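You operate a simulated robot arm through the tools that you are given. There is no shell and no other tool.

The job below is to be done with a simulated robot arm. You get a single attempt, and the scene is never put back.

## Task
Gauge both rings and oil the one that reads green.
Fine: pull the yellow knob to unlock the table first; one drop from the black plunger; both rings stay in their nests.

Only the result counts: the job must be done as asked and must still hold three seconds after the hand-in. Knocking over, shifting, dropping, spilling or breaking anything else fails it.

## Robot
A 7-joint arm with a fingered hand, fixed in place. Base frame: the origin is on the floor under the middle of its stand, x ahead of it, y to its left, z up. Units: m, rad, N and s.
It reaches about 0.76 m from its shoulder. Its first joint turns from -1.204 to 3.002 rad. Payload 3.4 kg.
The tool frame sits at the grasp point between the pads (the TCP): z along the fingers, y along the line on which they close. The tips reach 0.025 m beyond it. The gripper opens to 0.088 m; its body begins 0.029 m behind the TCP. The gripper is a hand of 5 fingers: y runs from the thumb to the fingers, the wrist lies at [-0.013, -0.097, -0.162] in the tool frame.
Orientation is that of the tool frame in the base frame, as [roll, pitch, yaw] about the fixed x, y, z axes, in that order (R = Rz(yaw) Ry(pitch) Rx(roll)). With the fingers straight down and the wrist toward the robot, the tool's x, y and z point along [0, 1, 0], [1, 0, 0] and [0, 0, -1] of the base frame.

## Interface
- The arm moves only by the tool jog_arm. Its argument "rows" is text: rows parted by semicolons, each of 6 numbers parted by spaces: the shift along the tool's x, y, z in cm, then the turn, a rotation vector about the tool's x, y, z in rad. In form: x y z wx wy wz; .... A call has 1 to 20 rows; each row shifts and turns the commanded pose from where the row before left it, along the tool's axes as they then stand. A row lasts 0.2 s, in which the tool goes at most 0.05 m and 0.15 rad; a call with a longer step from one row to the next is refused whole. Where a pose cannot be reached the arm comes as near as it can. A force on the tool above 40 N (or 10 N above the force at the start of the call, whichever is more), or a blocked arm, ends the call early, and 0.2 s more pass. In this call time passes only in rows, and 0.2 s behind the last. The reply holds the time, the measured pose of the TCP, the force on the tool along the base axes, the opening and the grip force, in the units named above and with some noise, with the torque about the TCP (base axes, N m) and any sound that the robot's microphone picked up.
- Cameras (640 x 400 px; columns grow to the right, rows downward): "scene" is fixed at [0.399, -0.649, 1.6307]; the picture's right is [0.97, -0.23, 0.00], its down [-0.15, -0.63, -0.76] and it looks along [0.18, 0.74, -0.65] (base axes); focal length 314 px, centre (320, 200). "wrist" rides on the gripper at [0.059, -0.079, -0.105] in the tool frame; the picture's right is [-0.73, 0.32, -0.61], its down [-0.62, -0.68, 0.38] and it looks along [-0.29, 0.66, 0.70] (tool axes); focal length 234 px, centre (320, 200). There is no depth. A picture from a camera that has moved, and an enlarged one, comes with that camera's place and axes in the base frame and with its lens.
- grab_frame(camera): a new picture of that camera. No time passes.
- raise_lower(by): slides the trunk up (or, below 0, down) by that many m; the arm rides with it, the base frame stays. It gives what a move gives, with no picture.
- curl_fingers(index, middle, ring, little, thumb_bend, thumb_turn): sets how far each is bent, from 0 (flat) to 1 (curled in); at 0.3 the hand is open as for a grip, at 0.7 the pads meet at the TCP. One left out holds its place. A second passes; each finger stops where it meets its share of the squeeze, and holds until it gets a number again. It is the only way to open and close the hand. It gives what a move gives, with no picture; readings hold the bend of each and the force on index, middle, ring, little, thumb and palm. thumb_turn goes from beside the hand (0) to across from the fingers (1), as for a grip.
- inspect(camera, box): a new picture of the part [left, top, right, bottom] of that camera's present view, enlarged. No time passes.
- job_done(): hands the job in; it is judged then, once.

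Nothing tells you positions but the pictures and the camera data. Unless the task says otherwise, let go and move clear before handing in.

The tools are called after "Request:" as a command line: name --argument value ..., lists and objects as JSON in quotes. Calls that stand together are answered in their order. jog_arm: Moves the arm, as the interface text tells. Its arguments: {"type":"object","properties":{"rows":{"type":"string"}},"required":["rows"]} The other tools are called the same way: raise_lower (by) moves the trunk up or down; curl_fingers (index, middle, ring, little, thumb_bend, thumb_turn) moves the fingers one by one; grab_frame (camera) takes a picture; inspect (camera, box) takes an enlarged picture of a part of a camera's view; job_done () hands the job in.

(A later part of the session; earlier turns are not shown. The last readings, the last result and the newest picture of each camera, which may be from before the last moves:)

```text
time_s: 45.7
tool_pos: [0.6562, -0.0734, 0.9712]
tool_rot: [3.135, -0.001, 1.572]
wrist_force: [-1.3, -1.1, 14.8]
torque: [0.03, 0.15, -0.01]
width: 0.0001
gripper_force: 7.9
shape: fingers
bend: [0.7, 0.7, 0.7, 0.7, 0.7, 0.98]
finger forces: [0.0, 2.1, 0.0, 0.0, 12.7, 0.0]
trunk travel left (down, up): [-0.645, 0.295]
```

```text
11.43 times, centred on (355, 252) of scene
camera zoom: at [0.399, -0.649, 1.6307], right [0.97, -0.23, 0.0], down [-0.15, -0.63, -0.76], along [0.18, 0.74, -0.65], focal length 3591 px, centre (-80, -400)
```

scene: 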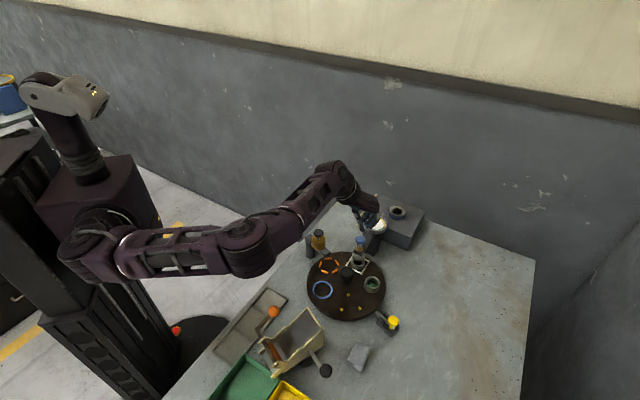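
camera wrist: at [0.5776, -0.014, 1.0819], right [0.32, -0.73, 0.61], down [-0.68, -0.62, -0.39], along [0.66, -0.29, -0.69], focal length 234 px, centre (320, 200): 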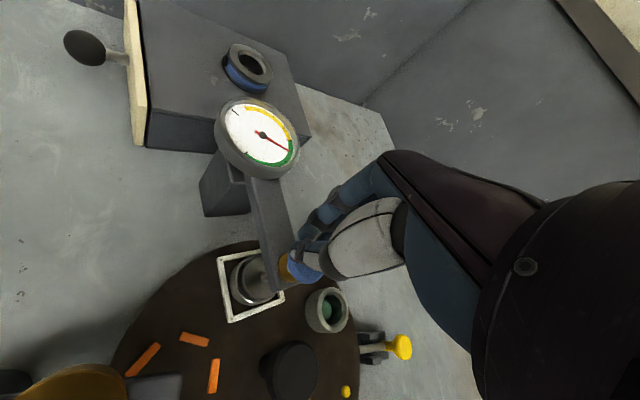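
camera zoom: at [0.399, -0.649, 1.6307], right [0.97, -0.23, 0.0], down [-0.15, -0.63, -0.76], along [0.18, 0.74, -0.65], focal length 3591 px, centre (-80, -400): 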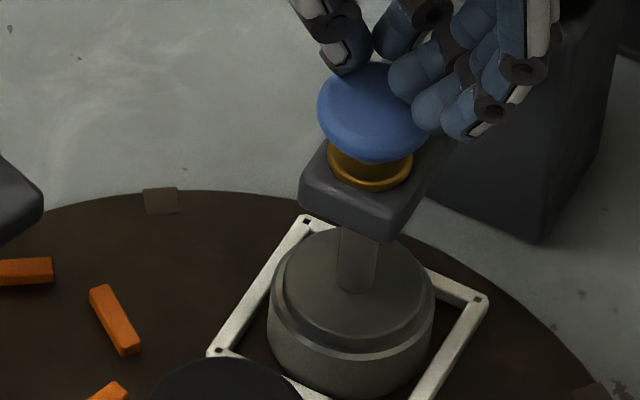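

The white-nest ring reads steadily in yellow. I'll hold a moment, then lift off and confirm the ring is still in its nest.

Request:
jog_arm --rows "0 0 0 0 0 0; 0 0 0 0 0 0; 0 0 -0.5 0 0 0; 0 0 -0.8 0 0 0; 0 0 -1 0 0 0; 0 0 -2 0 0 0; 0 0 -2.5 0 0 0; 0 0 -2.5 0 0 0"

Request:
inspect --camera "scene" --box '[290, 200, 420, 330]'

Request:
inspect --camera "wrist" --box '[100, 120, 360, 400]'

```text
time_s: 47.5
tool_pos: [0.6576, -0.0725, 1.061]
tool_rot: [3.14, -0.001, 1.571]
wrist_force: [-0.5, -0.2, 0.8]
torque: [-0.01, 0.0, -0.02]
width: 0.0
gripper_force: 0.0
shape: fingers
bend: [0.7, 0.7, 0.7, 0.7, 0.7, 0.98]
finger forces: [0.0, 0.1, 0.0, 0.1, 0.1, 0.1]
trunk travel left (down, up): [-0.645, 0.295]
```

```text
3.08 times, centred on (355, 265) of scene
camera zoom: at [0.399, -0.649, 1.6307], right [0.97, -0.23, 0.0], down [-0.15, -0.63, -0.76], along [0.18, 0.74, -0.65], focal length 967 px, centre (212, 0)
```

zoom: 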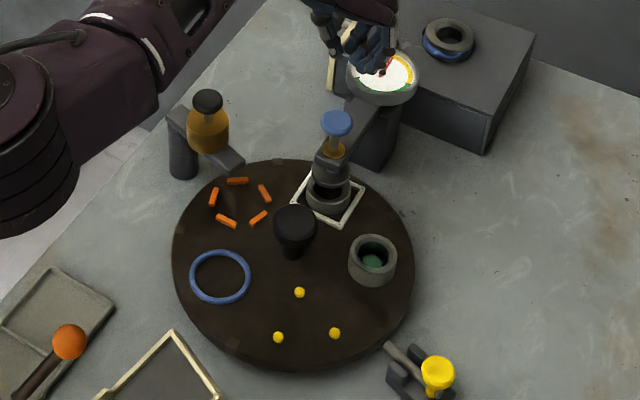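

```text
1.43 times, centred on (230, 260) of wrist
camera zoom: at [0.5781, -0.0141, 1.1671], right [0.32, -0.73, 0.61], down [-0.68, -0.62, -0.38], along [0.66, -0.29, -0.7], focal length 334 px, centre (449, 114)
```

zoom: 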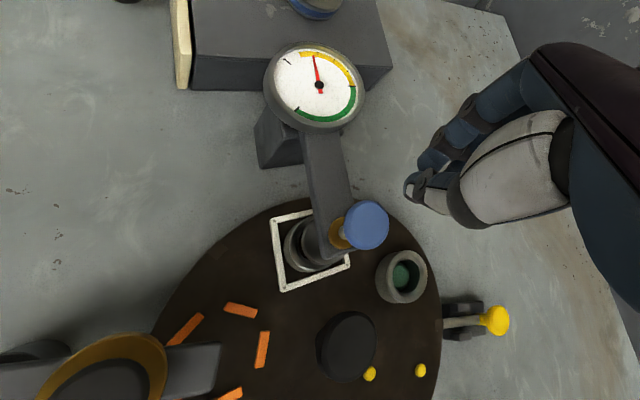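

The plunger has sprung back and the dial holds its yellow reading, with the ring still in its nest. Next I'll return to the knob and turn the table another 72° to bring the green-nest ring to the gauge.

Request:
curl_fingers --index 0.4 --middle 0.4 --ring 0.38 --little 0.38 --thumb_bend 0.4

Request:
jog_arm --rows "-3 -2.5 0 0 0 0; -3 -2.55 0 0 0 0; 0 0 0 0 0 0.14; 0 0 0 0 0 0.14; 0 0 0 0 0 0.14; 0 0 0 0 0 0.14; 0 0 0 0 0 0.14; 0 0 0 0 0 0.14; 0 0 0 0 0 0.14; 0 0 0 0 0 0.14"

Request:
grab_frame --camera "wrist"

```text
time_s: 48.5
tool_pos: [0.6586, -0.0732, 1.0616]
tool_rot: [3.14, 0.0, 1.571]
wrist_force: [-0.1, 0.4, -0.4]
torque: [0.0, 0.01, -0.03]
width: 0.0632
gripper_force: 0.0
shape: fingers
bend: [0.4, 0.4, 0.38, 0.38, 0.4, 0.98]
finger forces: [0.1, 0.0, 0.0, 0.0, 0.0, 0.1]
trunk travel left (down, up): [-0.645, 0.295]
```

```text
time_s: 50.7
tool_pos: [0.6072, -0.1326, 1.0614]
tool_rot: [3.141, -0.001, 0.448]
wrist_force: [0.8, 0.4, -0.5]
torque: [-0.02, 0.02, 0.02]
width: 0.0631
gripper_force: 0.0
shape: fingers
bend: [0.4, 0.4, 0.38, 0.38, 0.4, 0.98]
finger forces: [0.0, 0.0, 0.0, 0.0, 0.0, 0.0]
trunk travel left (down, up): [-0.645, 0.295]
```

```text
taken
camera wrist: at [0.6249, -0.0358, 1.167], right [-0.52, -0.61, 0.61], down [-0.86, 0.34, -0.39], along [0.02, -0.72, -0.7], focal length 234 px, centre (320, 200)
```

wrist: 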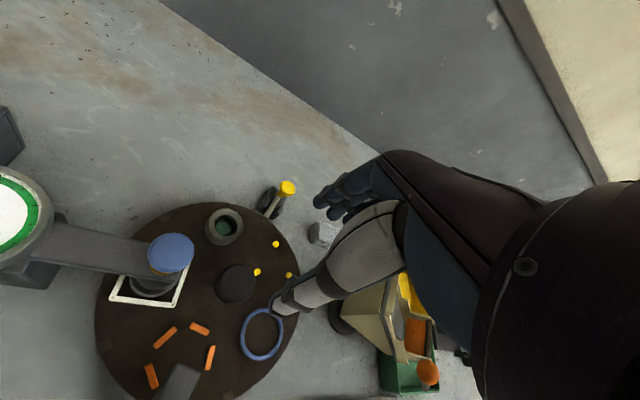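

Everything is as expected and the hand is centred above the knob. I'll lower to the same height and grip as before.

Request:
jog_arm --rows "0 0 3 0 0 0; 0 0 3 0 0 0; 0 0 3 0 0 0; 0 0 3 0 0 0; 0 0 2 0 0 0; 0 0 1.4 0 0 0"

Request:
curl_fingers --index 0.7 --middle 0.7 --thumb_bend 0.72

Request:
inspect --camera "wrist" --box '[200, 100, 440, 360]'

```text
time_s: 52.1
tool_pos: [0.6065, -0.1328, 0.9069]
tool_rot: [-3.14, -0.002, 0.449]
wrist_force: [0.6, -0.1, 0.0]
torque: [-0.04, -0.02, -0.02]
width: 0.0633
gripper_force: 0.0
shape: fingers
bend: [0.4, 0.4, 0.38, 0.38, 0.4, 0.98]
finger forces: [0.0, 0.0, 0.0, 0.0, 0.1, 0.1]
trunk travel left (down, up): [-0.645, 0.295]
```

```text
time_s: 53.1
tool_pos: [0.6078, -0.1339, 0.9078]
tool_rot: [-3.14, -0.001, 0.452]
wrist_force: [2.4, -5.0, -0.6]
torque: [-0.1, -0.02, 0.09]
width: 0.0275
gripper_force: 11.6
shape: fingers
bend: [0.59, 0.6, 0.38, 0.38, 0.57, 0.97]
finger forces: [6.6, 7.1, 0.1, 0.0, 8.6, 0.0]
trunk travel left (down, up): [-0.645, 0.295]
```

```text
1.54 times, centred on (320, 230) of wrist
camera zoom: at [0.6261, -0.0374, 1.0129], right [-0.51, -0.61, 0.61], down [-0.86, 0.34, -0.38], along [0.02, -0.72, -0.7], focal length 360 px, centre (320, 154)
```

zoom: 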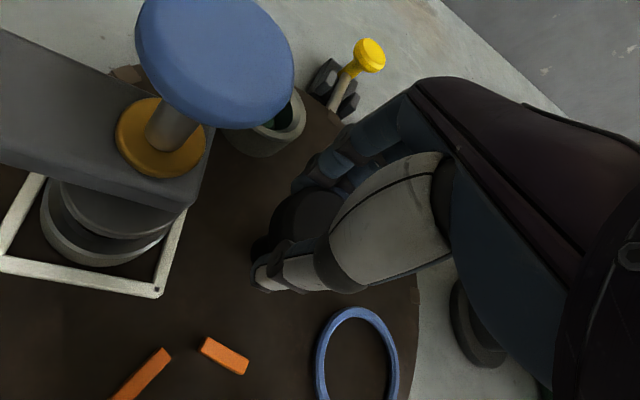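

The grip is good, and the gauge foot is up clear of the ring. I'll turn counter-clockwise about 48° and check.

Request:
jog_arm --rows "0 0 0 0 0 -0.07; 0 0 0 0 0 -0.07; 0 0 0 0 0 -0.07; 0 0 0 0 0 -0.07; 0 0 0 0 0 -0.07; 0 0 0 0 0 -0.07; 0 0 0 0 0 -0.07; 0 0 0 0 0 -0.07; 0 0 0 0 0 -0.07; 0 0 0 0 0 -0.07; 0 0 0 0 0 -0.07; 0 0 0 0 0 -0.07"

Request:
inspect --camera "scene" --box '[290, 200, 420, 330]'

Request:
grab_frame --camera "scene"

```text
time_s: 55.7
tool_pos: [0.6077, -0.1317, 0.9074]
tool_rot: [-3.141, -0.003, 1.291]
wrist_force: [-1.0, 3.5, -1.4]
torque: [0.12, 0.11, -0.06]
width: 0.0273
gripper_force: 11.8
shape: fingers
bend: [0.6, 0.63, 0.38, 0.38, 0.57, 0.93]
finger forces: [5.3, 5.8, 0.1, 0.0, 12.5, 0.0]
trunk travel left (down, up): [-0.645, 0.295]
```

```text
3.08 times, centred on (355, 265) of scene
camera zoom: at [0.399, -0.649, 1.6307], right [0.97, -0.23, 0.0], down [-0.15, -0.63, -0.76], along [0.18, 0.74, -0.65], focal length 967 px, centre (212, 0)
```

zoom: 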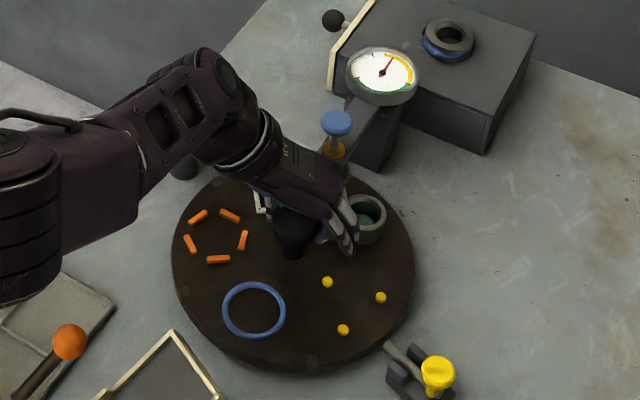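

```text
taken
```

scene: 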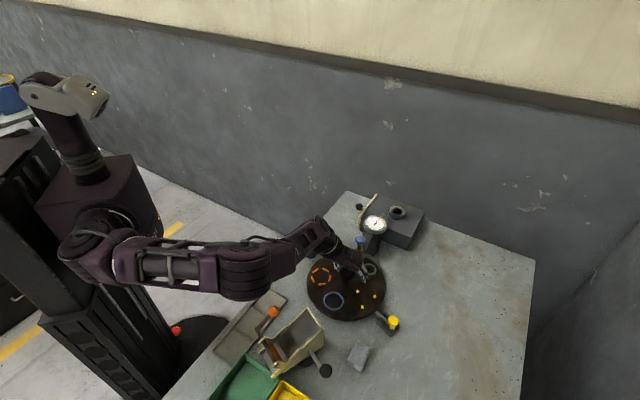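

The table is at about 36° of this step and the elbow is well clear. I'll continue 20° more on this stroke.

Request:
jog_arm --rows "0 0 0 0 0 -0.07; 0 0 0 0 0 -0.07; 0 0 0 0 0 -0.07; 0 0 0 0 0 -0.07; 0 0 0 0 0 -0.07"

Request:
inspect --camera "scene" --box '[290, 200, 420, 330]'

Request:
grab_frame --camera "wrist"

```text
time_s: 56.9
tool_pos: [0.6083, -0.1318, 0.9074]
tool_rot: [3.141, 0.0, 1.642]
wrist_force: [-3.1, 6.2, -1.0]
torque: [0.17, 0.16, -0.07]
width: 0.0274
gripper_force: 12.0
shape: fingers
bend: [0.61, 0.63, 0.38, 0.38, 0.57, 0.92]
finger forces: [5.3, 5.4, 0.0, 0.0, 13.8, 0.0]
trunk travel left (down, up): [-0.645, 0.295]
```

```text
3.08 times, centred on (355, 265) of scene
camera zoom: at [0.399, -0.649, 1.6307], right [0.97, -0.23, 0.0], down [-0.15, -0.63, -0.76], along [0.18, 0.74, -0.65], focal length 967 px, centre (212, 0)
```

zoom: 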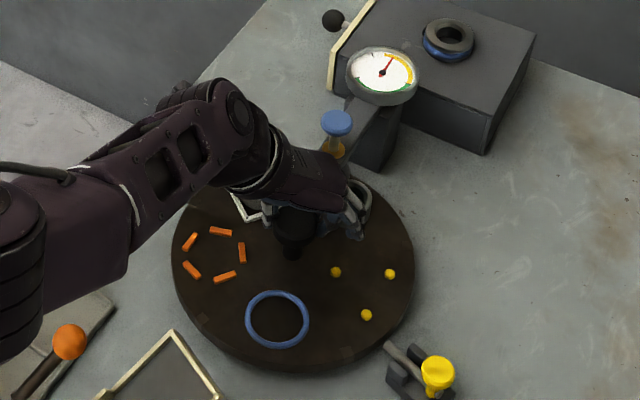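

```text
taken
camera wrist: at [0.5238, -0.0784, 1.0124], right [0.37, -0.7, 0.61], down [-0.63, -0.67, -0.38], along [0.68, -0.24, -0.7], focal length 234 px, centre (320, 200)
```

wrist: 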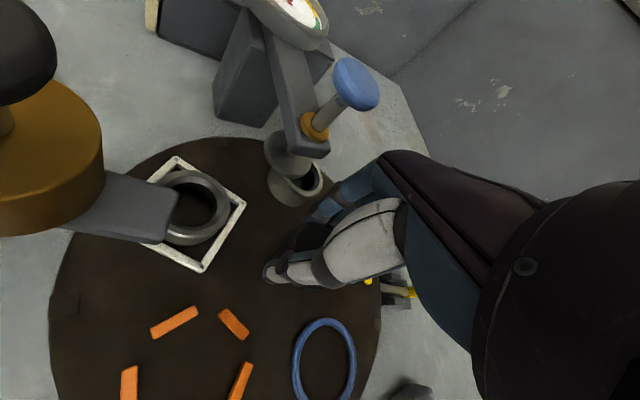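

About 17° remain. I'll open the fingers around the knob, rotate the hand back without lifting, and re-grip.

Request:
curl_fingers --index 0.38 --middle 0.38 --thumb_bend 0.38

Request:
jog_arm --rows "0 0 0 0 0 0.12; 0 0 0 0 0 0.12; 0 0 0 0 0 0.12; 0 0 0 0 0 0.12; 0 0 0 0 0 0.12; 0 0 0 0 0 0.12"

Request:
inspect --camera "scene" --box '[290, 200, 420, 330]'

Request:
inspect --camera "wrist" --box '[200, 100, 440, 360]'

```text
time_s: 57.9
tool_pos: [0.6085, -0.1327, 0.9059]
tool_rot: [3.14, -0.001, 1.641]
wrist_force: [0.4, 0.3, -0.1]
torque: [0.0, -0.02, 0.0]
width: 0.0673
gripper_force: 0.1
shape: fingers
bend: [0.38, 0.38, 0.38, 0.38, 0.38, 0.97]
finger forces: [0.0, 0.1, 0.0, 0.1, 0.0, 0.0]
trunk travel left (down, up): [-0.645, 0.295]
```

```text
time_s: 59.3
tool_pos: [0.6084, -0.1326, 0.9065]
tool_rot: [-3.141, -0.001, 0.917]
wrist_force: [-0.4, -0.3, 0.0]
torque: [-0.02, 0.01, -0.03]
width: 0.0673
gripper_force: 0.0
shape: fingers
bend: [0.38, 0.38, 0.38, 0.38, 0.38, 0.97]
finger forces: [0.0, 0.0, 0.0, 0.1, 0.0, 0.1]
trunk travel left (down, up): [-0.645, 0.295]
```

```text
3.08 times, centred on (355, 265) of scene
camera zoom: at [0.399, -0.649, 1.6307], right [0.97, -0.23, 0.0], down [-0.15, -0.63, -0.76], along [0.18, 0.74, -0.65], focal length 967 px, centre (212, 0)
```

zoom: 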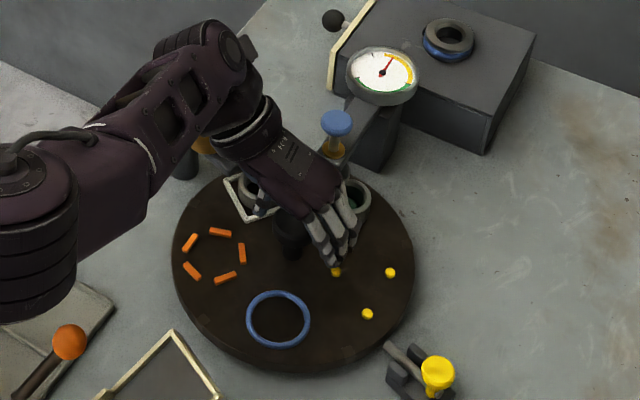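

```text
1.54 times, centred on (320, 230) of wrist
camera zoom: at [0.5801, -0.0379, 1.0121], right [-0.19, -0.77, 0.61], down [-0.92, -0.08, -0.38], along [0.35, -0.63, -0.7], focal length 360 px, centre (320, 154)
```

zoom: 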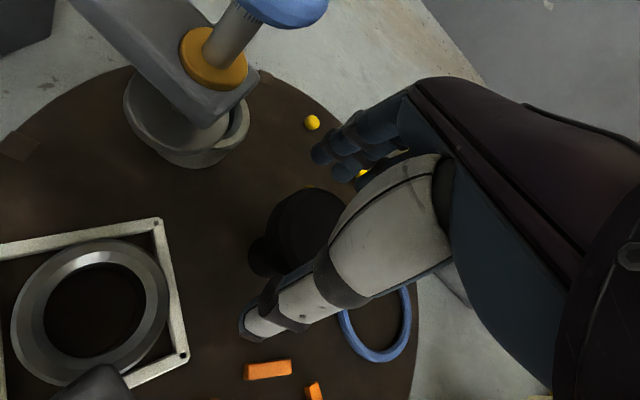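

The table held its position. I'll re-grip and turn the remaining amount.

Request:
curl_fingers --index 0.7 --middle 0.7 --thumb_bend 0.72

Request:
jog_arm --rows "0 0 0 0 0 -0.07; 0 0 0 0 0 -0.07; 0 0 0 0 0 -0.07; 0 0 0 0 0 -0.07; 0 0 0 0 0 -0.07"

Request:
inspect --camera "scene" --box '[290, 200, 420, 330]'

```text
time_s: 60.3
tool_pos: [0.6075, -0.1328, 0.9071]
tool_rot: [3.141, -0.002, 0.92]
wrist_force: [-1.2, -1.6, -0.8]
torque: [-0.02, 0.04, -0.01]
width: 0.0287
gripper_force: 11.4
shape: fingers
bend: [0.6, 0.61, 0.38, 0.38, 0.56, 0.96]
finger forces: [5.0, 6.2, 0.0, 0.0, 12.3, 0.0]
trunk travel left (down, up): [-0.645, 0.295]
```

```text
time_s: 61.5
tool_pos: [0.607, -0.1325, 0.907]
tool_rot: [-3.14, -0.003, 1.273]
wrist_force: [-4.1, 0.8, -6.4]
torque: [0.05, 0.09, 0.03]
width: 0.0281
gripper_force: 12.4
shape: fingers
bend: [0.6, 0.62, 0.38, 0.38, 0.56, 0.94]
finger forces: [5.2, 6.4, 0.0, 0.1, 13.7, 0.0]
trunk travel left (down, up): [-0.645, 0.295]
```

```text
3.08 times, centred on (355, 265) of scene
camera zoom: at [0.399, -0.649, 1.6307], right [0.97, -0.23, 0.0], down [-0.15, -0.63, -0.76], along [0.18, 0.74, -0.65], focal length 967 px, centre (212, 0)
```

zoom: 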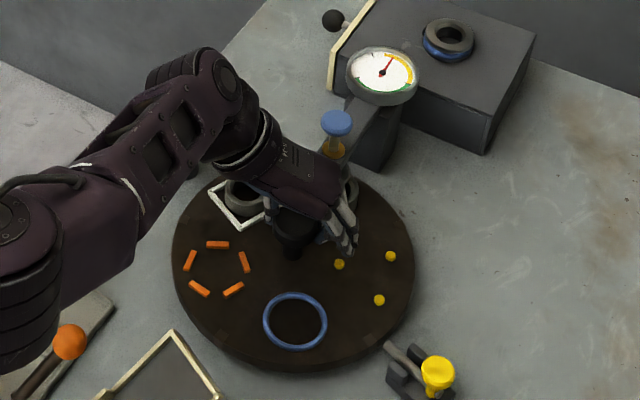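

Around 5–6° remain before the nests line up with their stations. I'll nudge a little further.

Request:
jog_arm --rows "0 0 0 0 0 -0.05; 0 0 0 0 0 -0.045"

Request:
inspect --camera "scene" --box '[290, 200, 420, 330]'

```text
time_s: 62.1
tool_pos: [0.6078, -0.1322, 0.9073]
tool_rot: [-3.14, 0.0, 1.367]
wrist_force: [-4.0, 2.8, -6.2]
torque: [0.06, 0.13, 0.03]
width: 0.0285
gripper_force: 12.8
shape: fingers
bend: [0.61, 0.62, 0.38, 0.38, 0.56, 0.94]
finger forces: [5.3, 6.2, 0.0, 0.0, 14.4, 0.0]
trunk travel left (down, up): [-0.645, 0.295]
```

```text
3.08 times, centred on (355, 265) of scene
camera zoom: at [0.399, -0.649, 1.6307], right [0.97, -0.23, 0.0], down [-0.15, -0.63, -0.76], along [0.18, 0.74, -0.65], focal length 967 px, centre (212, 0)
```

zoom: 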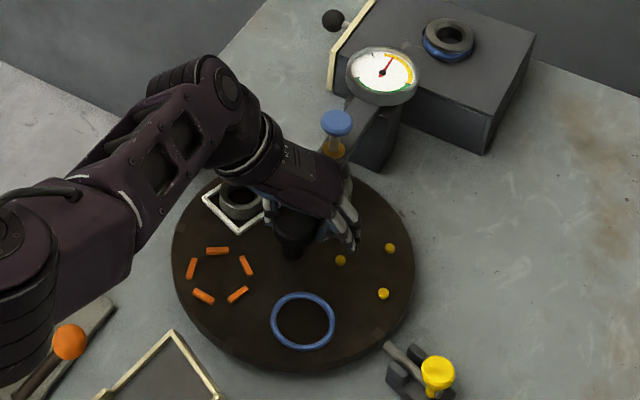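

The nests now line up with the stations, with blue at about 260° as intended. I'll release, lift, and verify the green-nest ring under the gauge.

Request:
curl_fingers --index 0.4 --middle 0.4 --thumb_bend 0.4

Request:
jog_arm --rows "0 0 -2.5 0 0 0; 0 0 -3 0 0 0; 0 0 -3 0 0 0; 0 0 -3 0 0 0; 0 0 -2.5 0 0 0"

Request:
inspect --camera "scene" --box '[290, 200, 420, 330]'

Request:
inspect --camera "scene" --box '[330, 230, 390, 280]'

Request:
grab_frame --camera "wrist"

```text
time_s: 63.1
tool_pos: [0.6076, -0.1328, 0.9065]
tool_rot: [-3.141, -0.001, 1.364]
wrist_force: [1.1, 0.3, 0.3]
torque: [0.01, 0.01, 0.01]
width: 0.063
gripper_force: 0.1
shape: fingers
bend: [0.4, 0.4, 0.38, 0.38, 0.4, 0.97]
finger forces: [0.1, 0.1, 0.0, 0.1, 0.0, 0.0]
trunk travel left (down, up): [-0.645, 0.295]
```

```text
time_s: 64.3
tool_pos: [0.6051, -0.1336, 1.0483]
tool_rot: [-3.141, -0.002, 1.364]
wrist_force: [0.2, 0.1, 0.0]
torque: [0.02, 0.01, 0.01]
width: 0.0632
gripper_force: 0.1
shape: fingers
bend: [0.4, 0.4, 0.38, 0.38, 0.4, 0.97]
finger forces: [0.0, 0.1, 0.0, 0.1, 0.1, 0.1]
trunk travel left (down, up): [-0.645, 0.295]
```

```text
3.08 times, centred on (355, 265) of scene
camera zoom: at [0.399, -0.649, 1.6307], right [0.97, -0.23, 0.0], down [-0.15, -0.63, -0.76], along [0.18, 0.74, -0.65], focal length 967 px, centre (212, 0)
```

zoom: 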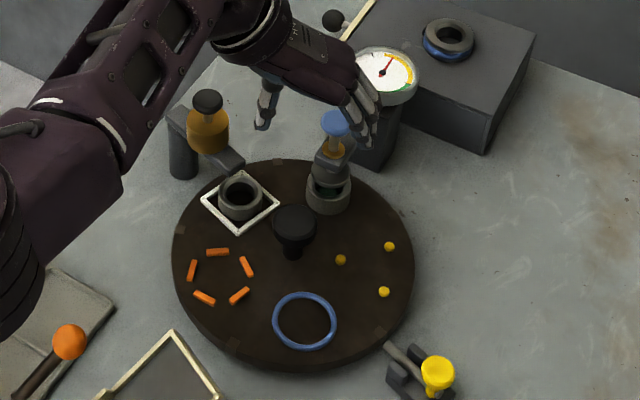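

```text
8.00 times, centred on (360, 255) of scene
camera zoom: at [0.399, -0.649, 1.6307], right [0.97, -0.23, 0.0], down [-0.15, -0.63, -0.76], along [0.18, 0.74, -0.65], focal length 2513 px, centre (0, -240)
```

zoom: 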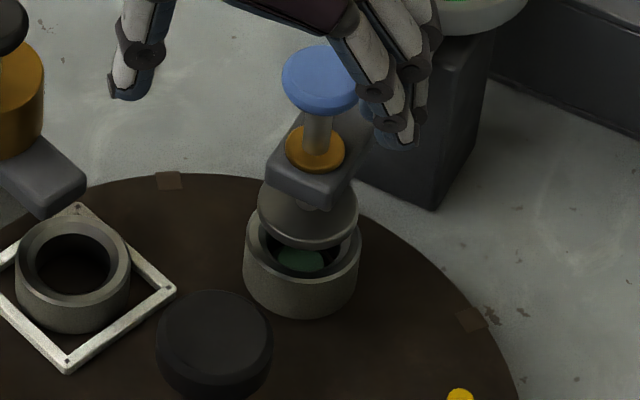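

```text
taken
camera wrist: at [0.5405, -0.059, 1.1529], right [0.17, -0.78, 0.61], down [-0.79, -0.47, -0.38], along [0.58, -0.42, -0.7], focal length 234 px, centre (320, 200)
```

wrist: 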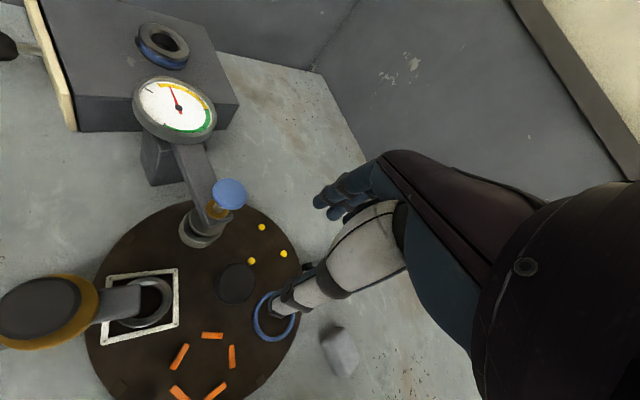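

The green-nest ring is centred under the foot just as the first one was. I'll go to the same press position over the blue plunger.

Request:
jog_arm --rows "0 0 -1 0 0 -0.1; 0 0 0 0 0 -0.107; 3 2.5 0 0 0 0; 3 2.6 0 0 0 0"

Request:
curl_fingers --index 0.7 --middle 0.7 --ring 0.7 --little 0.7 --thumb_bend 0.7

Request:
grab_frame --camera "wrist"

```text
time_s: 65.3
tool_pos: [0.6594, -0.0715, 1.0572]
tool_rot: [3.141, 0.0, 1.571]
wrist_force: [-0.5, -0.3, -0.2]
torque: [-0.03, -0.04, -0.03]
width: 0.0636
gripper_force: 0.0
shape: fingers
bend: [0.4, 0.4, 0.38, 0.38, 0.4, 0.97]
finger forces: [0.0, 0.0, 0.1, 0.0, 0.0, 0.0]
trunk travel left (down, up): [-0.645, 0.295]
```

```text
time_s: 66.3
tool_pos: [0.6602, -0.0711, 1.0583]
tool_rot: [3.14, -0.003, 1.571]
wrist_force: [0.0, -0.1, -0.1]
torque: [0.03, -0.02, -0.02]
width: 0.0
gripper_force: 0.1
shape: fingers
bend: [0.7, 0.7, 0.7, 0.7, 0.7, 0.97]
finger forces: [0.0, 0.0, 0.0, 0.1, 0.1, 0.0]
trunk travel left (down, up): [-0.645, 0.295]
```

```text
taken
camera wrist: at [0.5793, -0.014, 1.1639], right [0.32, -0.73, 0.61], down [-0.68, -0.62, -0.39], along [0.66, -0.29, -0.7], focal length 234 px, centre (320, 200)
```

wrist: 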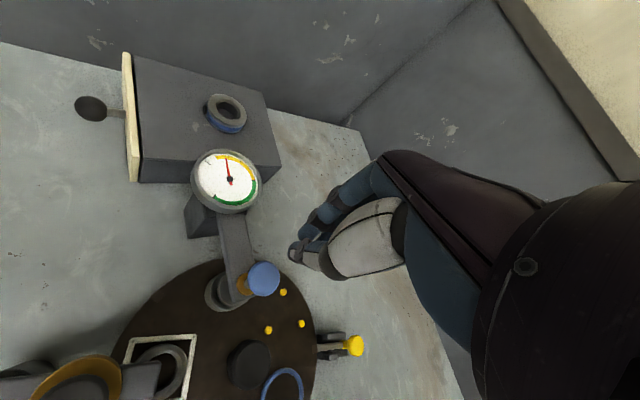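

I'm in position with a tiny offset to correct. Down to contact, then press.

Request:
jog_arm --rows "-0.15 -0.2 2 0 0 0; 0 0 2 0 0 0; 0 0 2 0 0 0; 0 0 0.8 0 0 0; 0 0 0.4 0 0 0; 0 0 0.4 0 0 0"

Request:
inspect --camera "wrist" --box '[190, 80, 310, 190]'

Request:
inspect --camera "scene" --box '[330, 230, 390, 280]'

```text
time_s: 67.7
tool_pos: [0.6573, -0.0758, 0.9802]
tool_rot: [-3.142, -0.002, 1.571]
wrist_force: [-0.6, -0.3, 2.2]
torque: [-0.02, 0.01, 0.0]
width: 0.0001
gripper_force: 1.2
shape: fingers
bend: [0.7, 0.7, 0.7, 0.7, 0.7, 0.98]
finger forces: [0.0, 0.3, 0.1, 0.0, 1.6, 0.0]
trunk travel left (down, up): [-0.645, 0.295]
```

```text
3.64 times, centred on (250, 135) of wrist
camera zoom: at [0.5762, -0.0165, 1.086], right [0.32, -0.73, 0.61], down [-0.68, -0.62, -0.39], along [0.66, -0.29, -0.7], focal length 852 px, centre (574, 436)
```

zoom: 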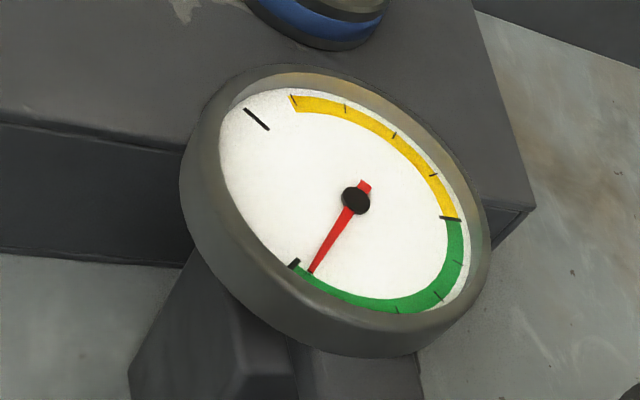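

```text
8.00 times, centred on (360, 255) of scene
camera zoom: at [0.399, -0.649, 1.6307], right [0.97, -0.23, 0.0], down [-0.15, -0.63, -0.76], along [0.18, 0.74, -0.65], focal length 2513 px, centre (0, -240)
```

zoom: 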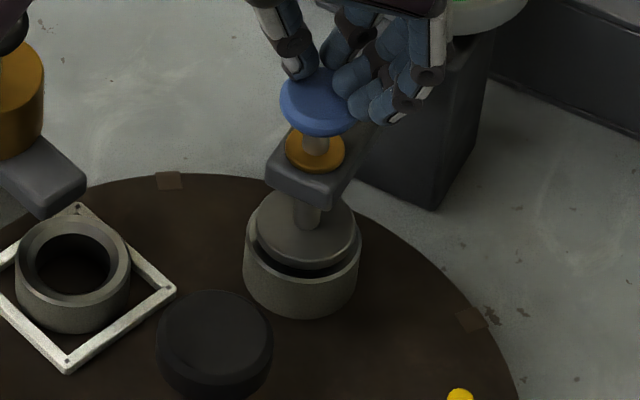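

The needle is now tracking from zero and is just entering green, but the foot is not yet seated. I'll press on in small steps.

Request:
jog_arm --rows "0 0 0.2 0 0 0; 0 0 0.2 0 0 0"

Request:
inspect --camera "wrist" --box '[190, 80, 310, 190]'

Request:
inspect --camera "scene" --box '[330, 230, 390, 280]'

```text
time_s: 68.3
tool_pos: [0.6566, -0.0752, 0.9778]
tool_rot: [3.139, -0.001, 1.571]
wrist_force: [-0.4, 0.1, 2.0]
torque: [0.01, 0.04, -0.04]
width: 0.0
gripper_force: 1.4
shape: fingers
bend: [0.7, 0.7, 0.7, 0.7, 0.7, 0.98]
finger forces: [0.1, 0.2, 0.0, 0.0, 1.9, 0.0]
trunk travel left (down, up): [-0.645, 0.295]
```

```text
3.64 times, centred on (250, 135) of wrist
camera zoom: at [0.5763, -0.0162, 1.0825], right [0.32, -0.73, 0.61], down [-0.68, -0.62, -0.39], along [0.66, -0.29, -0.7], focal length 852 px, centre (574, 436)
```

zoom: 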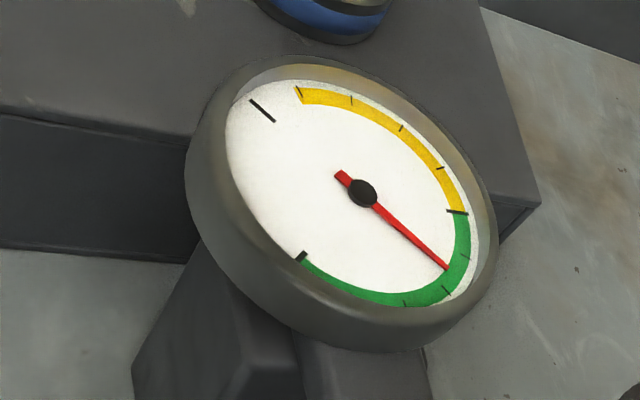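

```text
8.00 times, centred on (360, 255) of scene
camera zoom: at [0.399, -0.649, 1.6307], right [0.97, -0.23, 0.0], down [-0.15, -0.63, -0.76], along [0.18, 0.74, -0.65], focal length 2513 px, centre (0, -240)
```

zoom: 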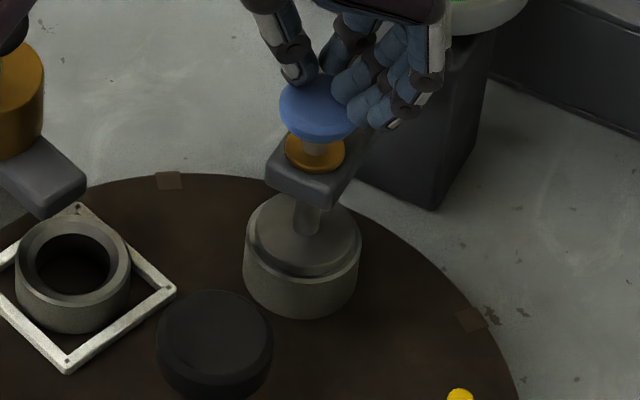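

The needle sits inside green and the foot is nearly on the ring. I'll press on in finer steps to the firm stop.

Request:
jog_arm --rows "0 0 0.1 0 0 0; 0 0 0.1 0 0 0"

Request:
inspect --camera "wrist" --box '[190, 80, 310, 190]'

```text
time_s: 68.9
tool_pos: [0.6564, -0.0751, 0.977]
tool_rot: [3.138, -0.001, 1.57]
wrist_force: [-0.8, -0.9, 6.1]
torque: [-0.02, 0.04, 0.04]
width: 0.0002
gripper_force: 3.6
shape: fingers
bend: [0.7, 0.7, 0.7, 0.7, 0.7, 0.98]
finger forces: [0.0, 1.0, 0.1, 0.1, 6.0, 0.0]
trunk travel left (down, up): [-0.645, 0.295]
```

```text
3.64 times, centred on (250, 135) of wrist
camera zoom: at [0.5759, -0.0158, 1.0818], right [0.32, -0.73, 0.61], down [-0.68, -0.62, -0.39], along [0.66, -0.29, -0.69], focal length 852 px, centre (574, 436)
```

zoom: 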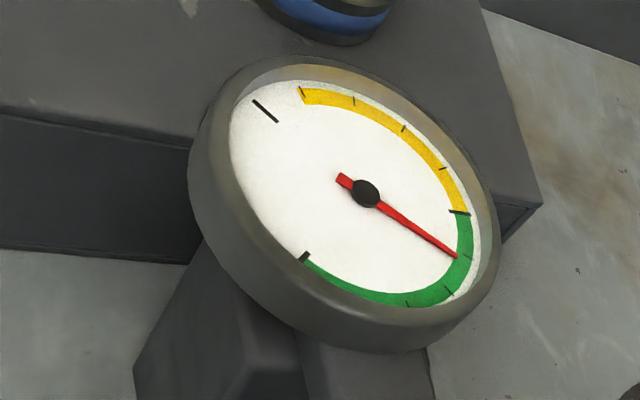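

The force is rising (6 N) with the needle in green. I'll add a little more to confirm the stop.

Request:
jog_arm --rows "0 0 0.1 0 0 0; 0 0 0.1 0 0 0; 0 0 0 0 0 0; 0 0 0 0 0 0"

Request:
inspect --camera "wrist" --box '[190, 80, 310, 190]'

Request:
inspect --camera "scene" --box '[330, 230, 390, 280]'

```text
time_s: 69.9
tool_pos: [0.6545, -0.0754, 0.9759]
tool_rot: [3.134, -0.001, 1.572]
wrist_force: [0.9, -0.1, 18.5]
torque: [0.0, 0.05, 0.02]
width: 0.0
gripper_force: 9.6
shape: fingers
bend: [0.69, 0.7, 0.7, 0.7, 0.71, 0.98]
finger forces: [1.3, 3.8, 0.0, 0.0, 14.1, 0.0]
trunk travel left (down, up): [-0.645, 0.295]
```

```text
3.64 times, centred on (250, 135) of wrist
camera zoom: at [0.5738, -0.0153, 1.0811], right [0.32, -0.73, 0.61], down [-0.68, -0.62, -0.39], along [0.66, -0.29, -0.69], focal length 852 px, centre (574, 436)
```

zoom: 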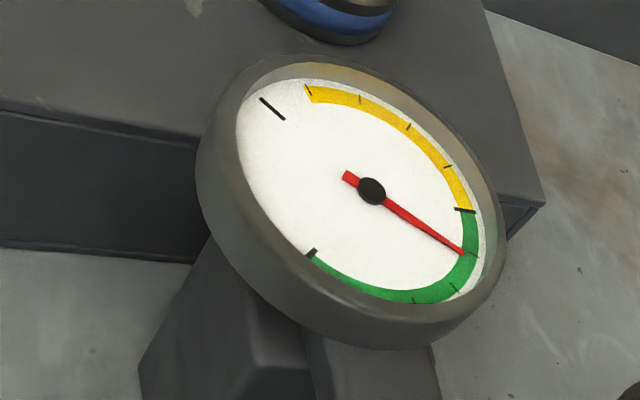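

```text
8.00 times, centred on (360, 255) of scene
camera zoom: at [0.399, -0.649, 1.6307], right [0.97, -0.23, 0.0], down [-0.15, -0.63, -0.76], along [0.18, 0.74, -0.65], focal length 2513 px, centre (0, -240)
```

zoom: 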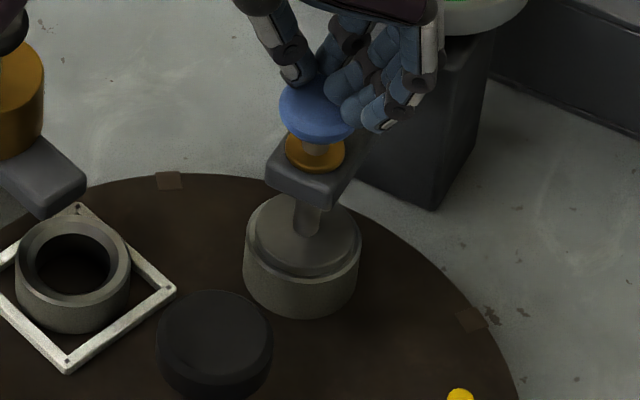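

The green-nest ring reads firmly in green (18 N, stable), so this is the one to oil. I'll lift off and confirm the table.

Request:
jog_arm --rows "0 0 -0.5 0 0 0; 0 0 -0.8 0 0 0; 0 0 -1 0 0 0; 0 0 -2 0 0 0; 0 0 -2.5 0 0 0; 0 0 -2.5 0 0 0"

Request:
inspect --camera "scene" --box '[290, 200, 420, 330]'

Request:
grab_frame --camera "wrist"

```text
time_s: 71.3
tool_pos: [0.6565, -0.0762, 1.0661]
tool_rot: [3.141, -0.002, 1.571]
wrist_force: [0.0, -0.6, 0.3]
torque: [0.0, -0.04, 0.02]
width: 0.0001
gripper_force: 0.0
shape: fingers
bend: [0.7, 0.7, 0.7, 0.7, 0.7, 0.98]
finger forces: [0.0, 0.1, 0.1, 0.1, 0.0, 0.0]
trunk travel left (down, up): [-0.645, 0.295]
```

```text
3.08 times, centred on (355, 265) of scene
camera zoom: at [0.399, -0.649, 1.6307], right [0.97, -0.23, 0.0], down [-0.15, -0.63, -0.76], along [0.18, 0.74, -0.65], focal length 967 px, centre (212, 0)
```

zoom: 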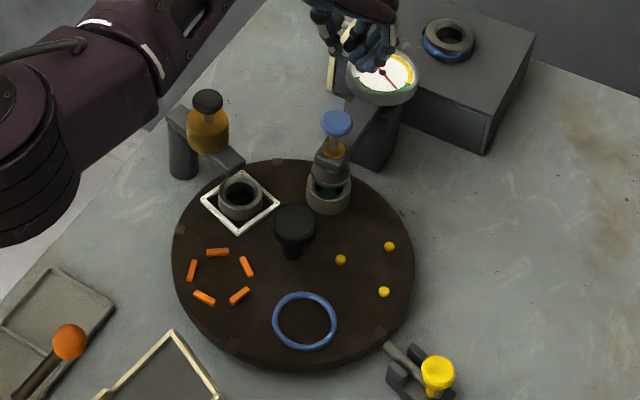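

```text
taken
camera wrist: at [0.5764, -0.0167, 1.1719], right [0.32, -0.73, 0.61], down [-0.68, -0.62, -0.38], along [0.66, -0.29, -0.7], focal length 234 px, centre (320, 200)
```

wrist: 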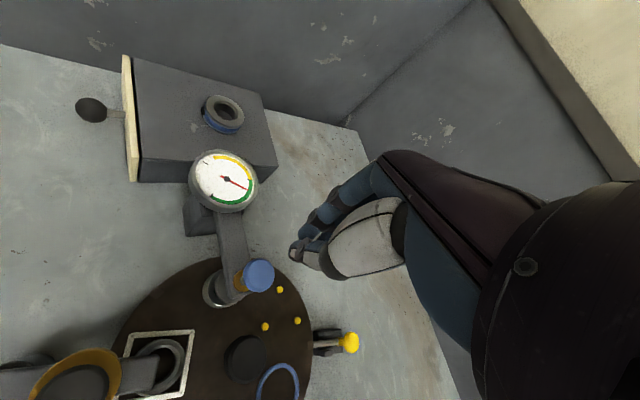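

Everything is in place, with the dial still showing green. Now I'll go back to the knob for the last 72° that puts this ring under the oiler spout.

Request:
curl_fingers --index 0.4 --middle 0.4 --ring 0.38 --little 0.38 --thumb_bend 0.4

Request:
jog_arm --rows "-2.8 -2.5 0 0 0 0; -2.8 -2.45 0 0 0 0; 0 0 0 0 0 0.14; 0 0 0 0 0 0.14; 0 0 0 0 0 0.14; 0 0 0 0 0 0.14; 0 0 0 0 0 0.14; 0 0 0 0 0 0.14; 0 0 0 0 0 0.14; 0 0 0 0 0 0.14"

Request:
grab_frame --camera "wrist"

```text
time_s: 72.3
tool_pos: [0.6576, -0.0756, 1.0659]
tool_rot: [3.14, -0.002, 1.57]
wrist_force: [0.2, 0.0, 1.2]
torque: [0.02, 0.02, 0.0]
width: 0.0631
gripper_force: 0.0
shape: fingers
bend: [0.4, 0.4, 0.38, 0.38, 0.4, 0.98]
finger forces: [0.1, 0.0, 0.1, 0.0, 0.0, 0.0]
trunk travel left (down, up): [-0.645, 0.295]
```

```text
time_s: 74.5
tool_pos: [0.6075, -0.1299, 1.0664]
tool_rot: [-3.141, -0.003, 0.448]
wrist_force: [0.3, 0.5, 0.7]
torque: [-0.01, 0.02, -0.04]
width: 0.0632
gripper_force: 0.0
shape: fingers
bend: [0.4, 0.4, 0.38, 0.38, 0.4, 0.98]
finger forces: [0.0, 0.0, 0.0, 0.1, 0.0, 0.0]
trunk travel left (down, up): [-0.645, 0.295]
```

```text
taken
camera wrist: at [0.6251, -0.0332, 1.1723], right [-0.51, -0.61, 0.61], down [-0.86, 0.34, -0.38], along [0.03, -0.72, -0.7], focal length 234 px, centre (320, 200)
```

wrist: 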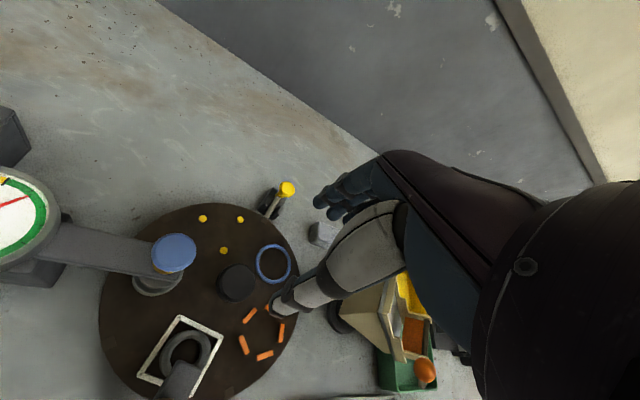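

I'll lower onto the knob with a 2–3 mm correction and grip.

Request:
jog_arm --rows "-0.2 0.22 3 0 0 0; 0 0 3 0 0 0; 0 0 3 0 0 0; 0 0 3 0 0 0; 0 0 2.4 0 0 0; 0 0 1.5 0 0 0"

Request:
curl_fingers --index 0.7 --middle 0.7 --thumb_bend 0.72

Request:
inspect --camera "wrist" --box '[200, 100, 440, 360]'

Request:
inspect --camera "scene" --box '[290, 200, 420, 330]'

```text
time_s: 75.9
tool_pos: [0.6072, -0.1346, 0.908]
tool_rot: [-3.14, -0.001, 0.451]
wrist_force: [0.6, 0.2, -1.0]
torque: [0.02, -0.01, 0.0]
width: 0.0631
gripper_force: 0.1
shape: fingers
bend: [0.4, 0.4, 0.38, 0.38, 0.4, 0.98]
finger forces: [0.0, 0.1, 0.0, 0.0, 0.1, 0.0]
trunk travel left (down, up): [-0.645, 0.295]
```

```text
time_s: 76.9
tool_pos: [0.608, -0.1341, 0.908]
tool_rot: [-3.14, -0.002, 0.45]
wrist_force: [1.6, -4.1, -1.5]
torque: [-0.03, -0.07, 0.11]
width: 0.0287
gripper_force: 11.4
shape: fingers
bend: [0.59, 0.6, 0.38, 0.38, 0.56, 0.97]
finger forces: [6.5, 6.9, 0.1, 0.0, 9.2, 0.0]
trunk travel left (down, up): [-0.645, 0.295]
```

```text
1.54 times, centred on (320, 230) of wrist
camera zoom: at [0.6249, -0.0383, 1.0129], right [-0.51, -0.61, 0.61], down [-0.86, 0.34, -0.38], along [0.03, -0.72, -0.7], focal length 360 px, centre (320, 154)
```

zoom: 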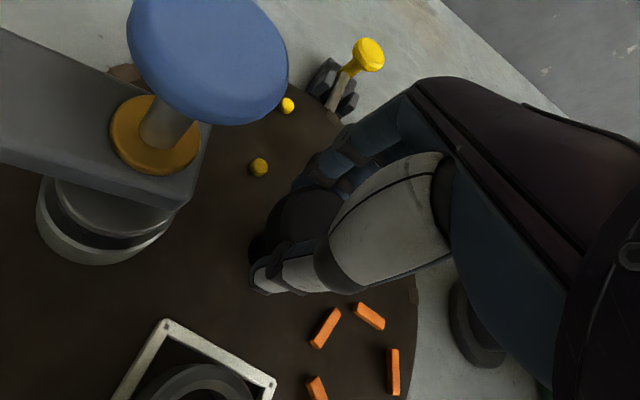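

```text
3.08 times, centred on (355, 265) of scene
camera zoom: at [0.399, -0.649, 1.6307], right [0.97, -0.23, 0.0], down [-0.15, -0.63, -0.76], along [0.18, 0.74, -0.65], focal length 967 px, centre (212, 0)
```

zoom: 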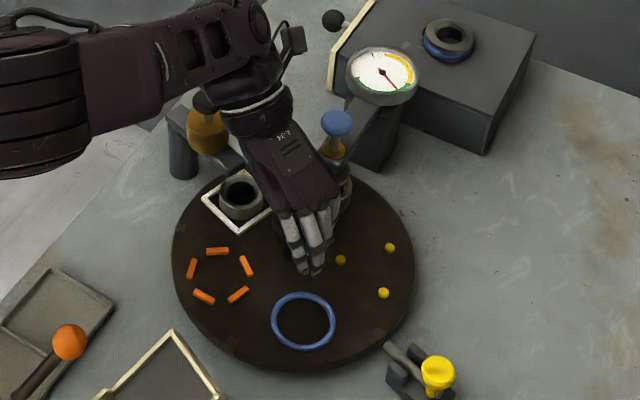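

The grip is the same as before. I'll turn 68° by hand in one slow stroke, as last time.

Request:
jog_arm --rows "0 0 0 0 0 -0.07; 0 0 0 0 0 -0.07; 0 0 0 0 0 -0.07; 0 0 0 0 0 -0.07; 0 0 0 0 0 -0.07; 0 0 0 0 0 -0.07; 0 0 0 0 0 -0.07; 0 0 0 0 0 -0.07; 0 0 0 0 0 -0.07; 0 0 0 0 0 -0.07; 0 0 0 0 0 -0.07; 0 0 0 0 0 -0.07; 0 0 0 0 0 -0.07; 0 0 0 0 0 -0.07; 0 0 0 0 0 -0.07; 0 0 0 0 0 -0.07; 0 0 0 0 0 -0.07"

Request:
inspect --camera "scene" --box '[290, 200, 420, 330]'

Request:
grab_frame --camera "wrist"

```text
time_s: 80.5
tool_pos: [0.6058, -0.1314, 0.9065]
tool_rot: [3.141, -0.001, 1.645]
wrist_force: [-1.1, 5.1, -0.5]
torque: [0.1, 0.1, -0.05]
width: 0.0286
gripper_force: 12.5
shape: fingers
bend: [0.59, 0.63, 0.38, 0.38, 0.57, 0.93]
finger forces: [6.0, 5.5, 0.1, 0.1, 13.0, 0.0]
trunk travel left (down, up): [-0.645, 0.295]
```

```text
3.08 times, centred on (355, 265) of scene
camera zoom: at [0.399, -0.649, 1.6307], right [0.97, -0.23, 0.0], down [-0.15, -0.63, -0.76], along [0.18, 0.74, -0.65], focal length 967 px, centre (212, 0)
```

zoom: 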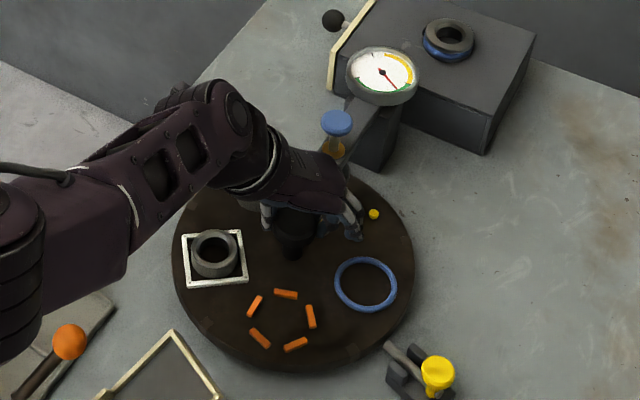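

```text
taken
camera wrist: at [0.5222, -0.0793, 1.0124], right [0.37, -0.7, 0.61], down [-0.63, -0.67, -0.38], along [0.68, -0.24, -0.7], focal length 234 px, centre (320, 200)
```

wrist: 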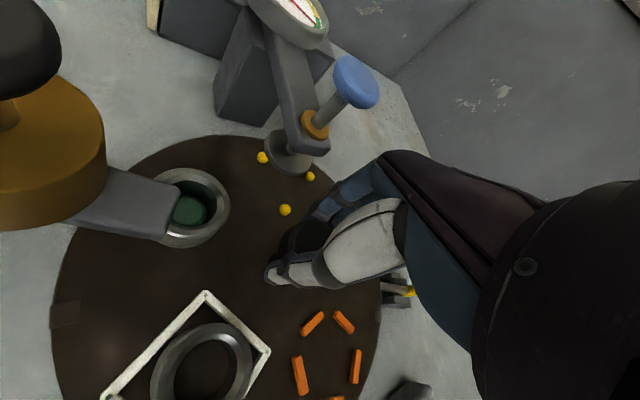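

About 15–16° remain; the green-nest ring is already approaching the spout. I'll re-grip for the rest.

Request:
curl_fingers --index 0.38 --middle 0.38 --thumb_bend 0.38

Request:
jog_arm --rows "0 0 0 0 0 0.12; 0 0 0 0 0 0.12; 0 0 0 0 0 0.12; 0 0 0 0 0 0.12; 0 0 0 0 0 0.12; 0 0 0 0 0 0.12"

Request:
curl_fingers --index 0.7 --middle 0.7 --thumb_bend 0.72

Request:
jog_arm --rows "0 0 0 0 0 -0.07; 0 0 0 0 0 -0.07; 0 0 0 0 0 -0.07; 0 0 0 0 0 -0.07; 0 0 0 0 0 -0.06"

Request:
inspect --camera "scene" --box '[290, 200, 420, 330]'

```text
time_s: 81.5
tool_pos: [0.606, -0.1323, 0.9072]
tool_rot: [3.141, -0.002, 1.642]
wrist_force: [0.7, 0.0, 0.6]
torque: [0.04, -0.03, -0.01]
width: 0.0677
gripper_force: 0.0
shape: fingers
bend: [0.38, 0.38, 0.38, 0.38, 0.38, 0.97]
finger forces: [0.0, 0.0, 0.0, 0.1, 0.1, 0.0]
trunk travel left (down, up): [-0.645, 0.295]
```

```text
time_s: 82.9
tool_pos: [0.6072, -0.1332, 0.9061]
tool_rot: [-3.141, -0.001, 0.918]
wrist_force: [0.3, -0.4, 0.8]
torque: [0.0, 0.0, 0.01]
width: 0.0674
gripper_force: 0.0
shape: fingers
bend: [0.38, 0.38, 0.38, 0.38, 0.38, 0.97]
finger forces: [0.0, 0.0, 0.1, 0.0, 0.0, 0.0]
trunk travel left (down, up): [-0.645, 0.295]
```

```text
time_s: 83.9
tool_pos: [0.6073, -0.1341, 0.9051]
tool_rot: [3.14, 0.0, 0.92]
wrist_force: [-0.8, -2.0, -1.7]
torque: [-0.04, 0.04, 0.03]
width: 0.0298
gripper_force: 12.3
shape: fingers
bend: [0.59, 0.61, 0.38, 0.38, 0.55, 0.96]
finger forces: [6.2, 6.1, 0.0, 0.0, 12.1, 0.0]
trunk travel left (down, up): [-0.645, 0.295]
```

```text
time_s: 85.1
tool_pos: [0.606, -0.1327, 0.9061]
tool_rot: [3.14, -0.002, 1.263]
wrist_force: [-0.8, 0.7, -2.4]
torque: [0.0, 0.07, 0.03]
width: 0.0295
gripper_force: 12.6
shape: fingers
bend: [0.59, 0.62, 0.38, 0.38, 0.55, 0.95]
finger forces: [6.0, 6.1, 0.0, 0.0, 13.0, 0.0]
trunk travel left (down, up): [-0.645, 0.295]
```

```text
3.08 times, centred on (355, 265) of scene
camera zoom: at [0.399, -0.649, 1.6307], right [0.97, -0.23, 0.0], down [-0.15, -0.63, -0.76], along [0.18, 0.74, -0.65], focal length 967 px, centre (212, 0)
```

zoom: 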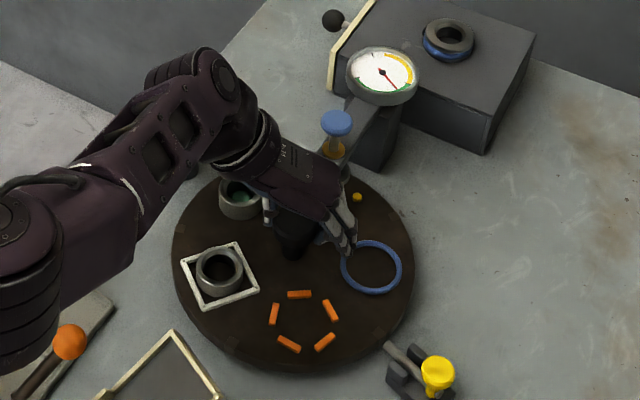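

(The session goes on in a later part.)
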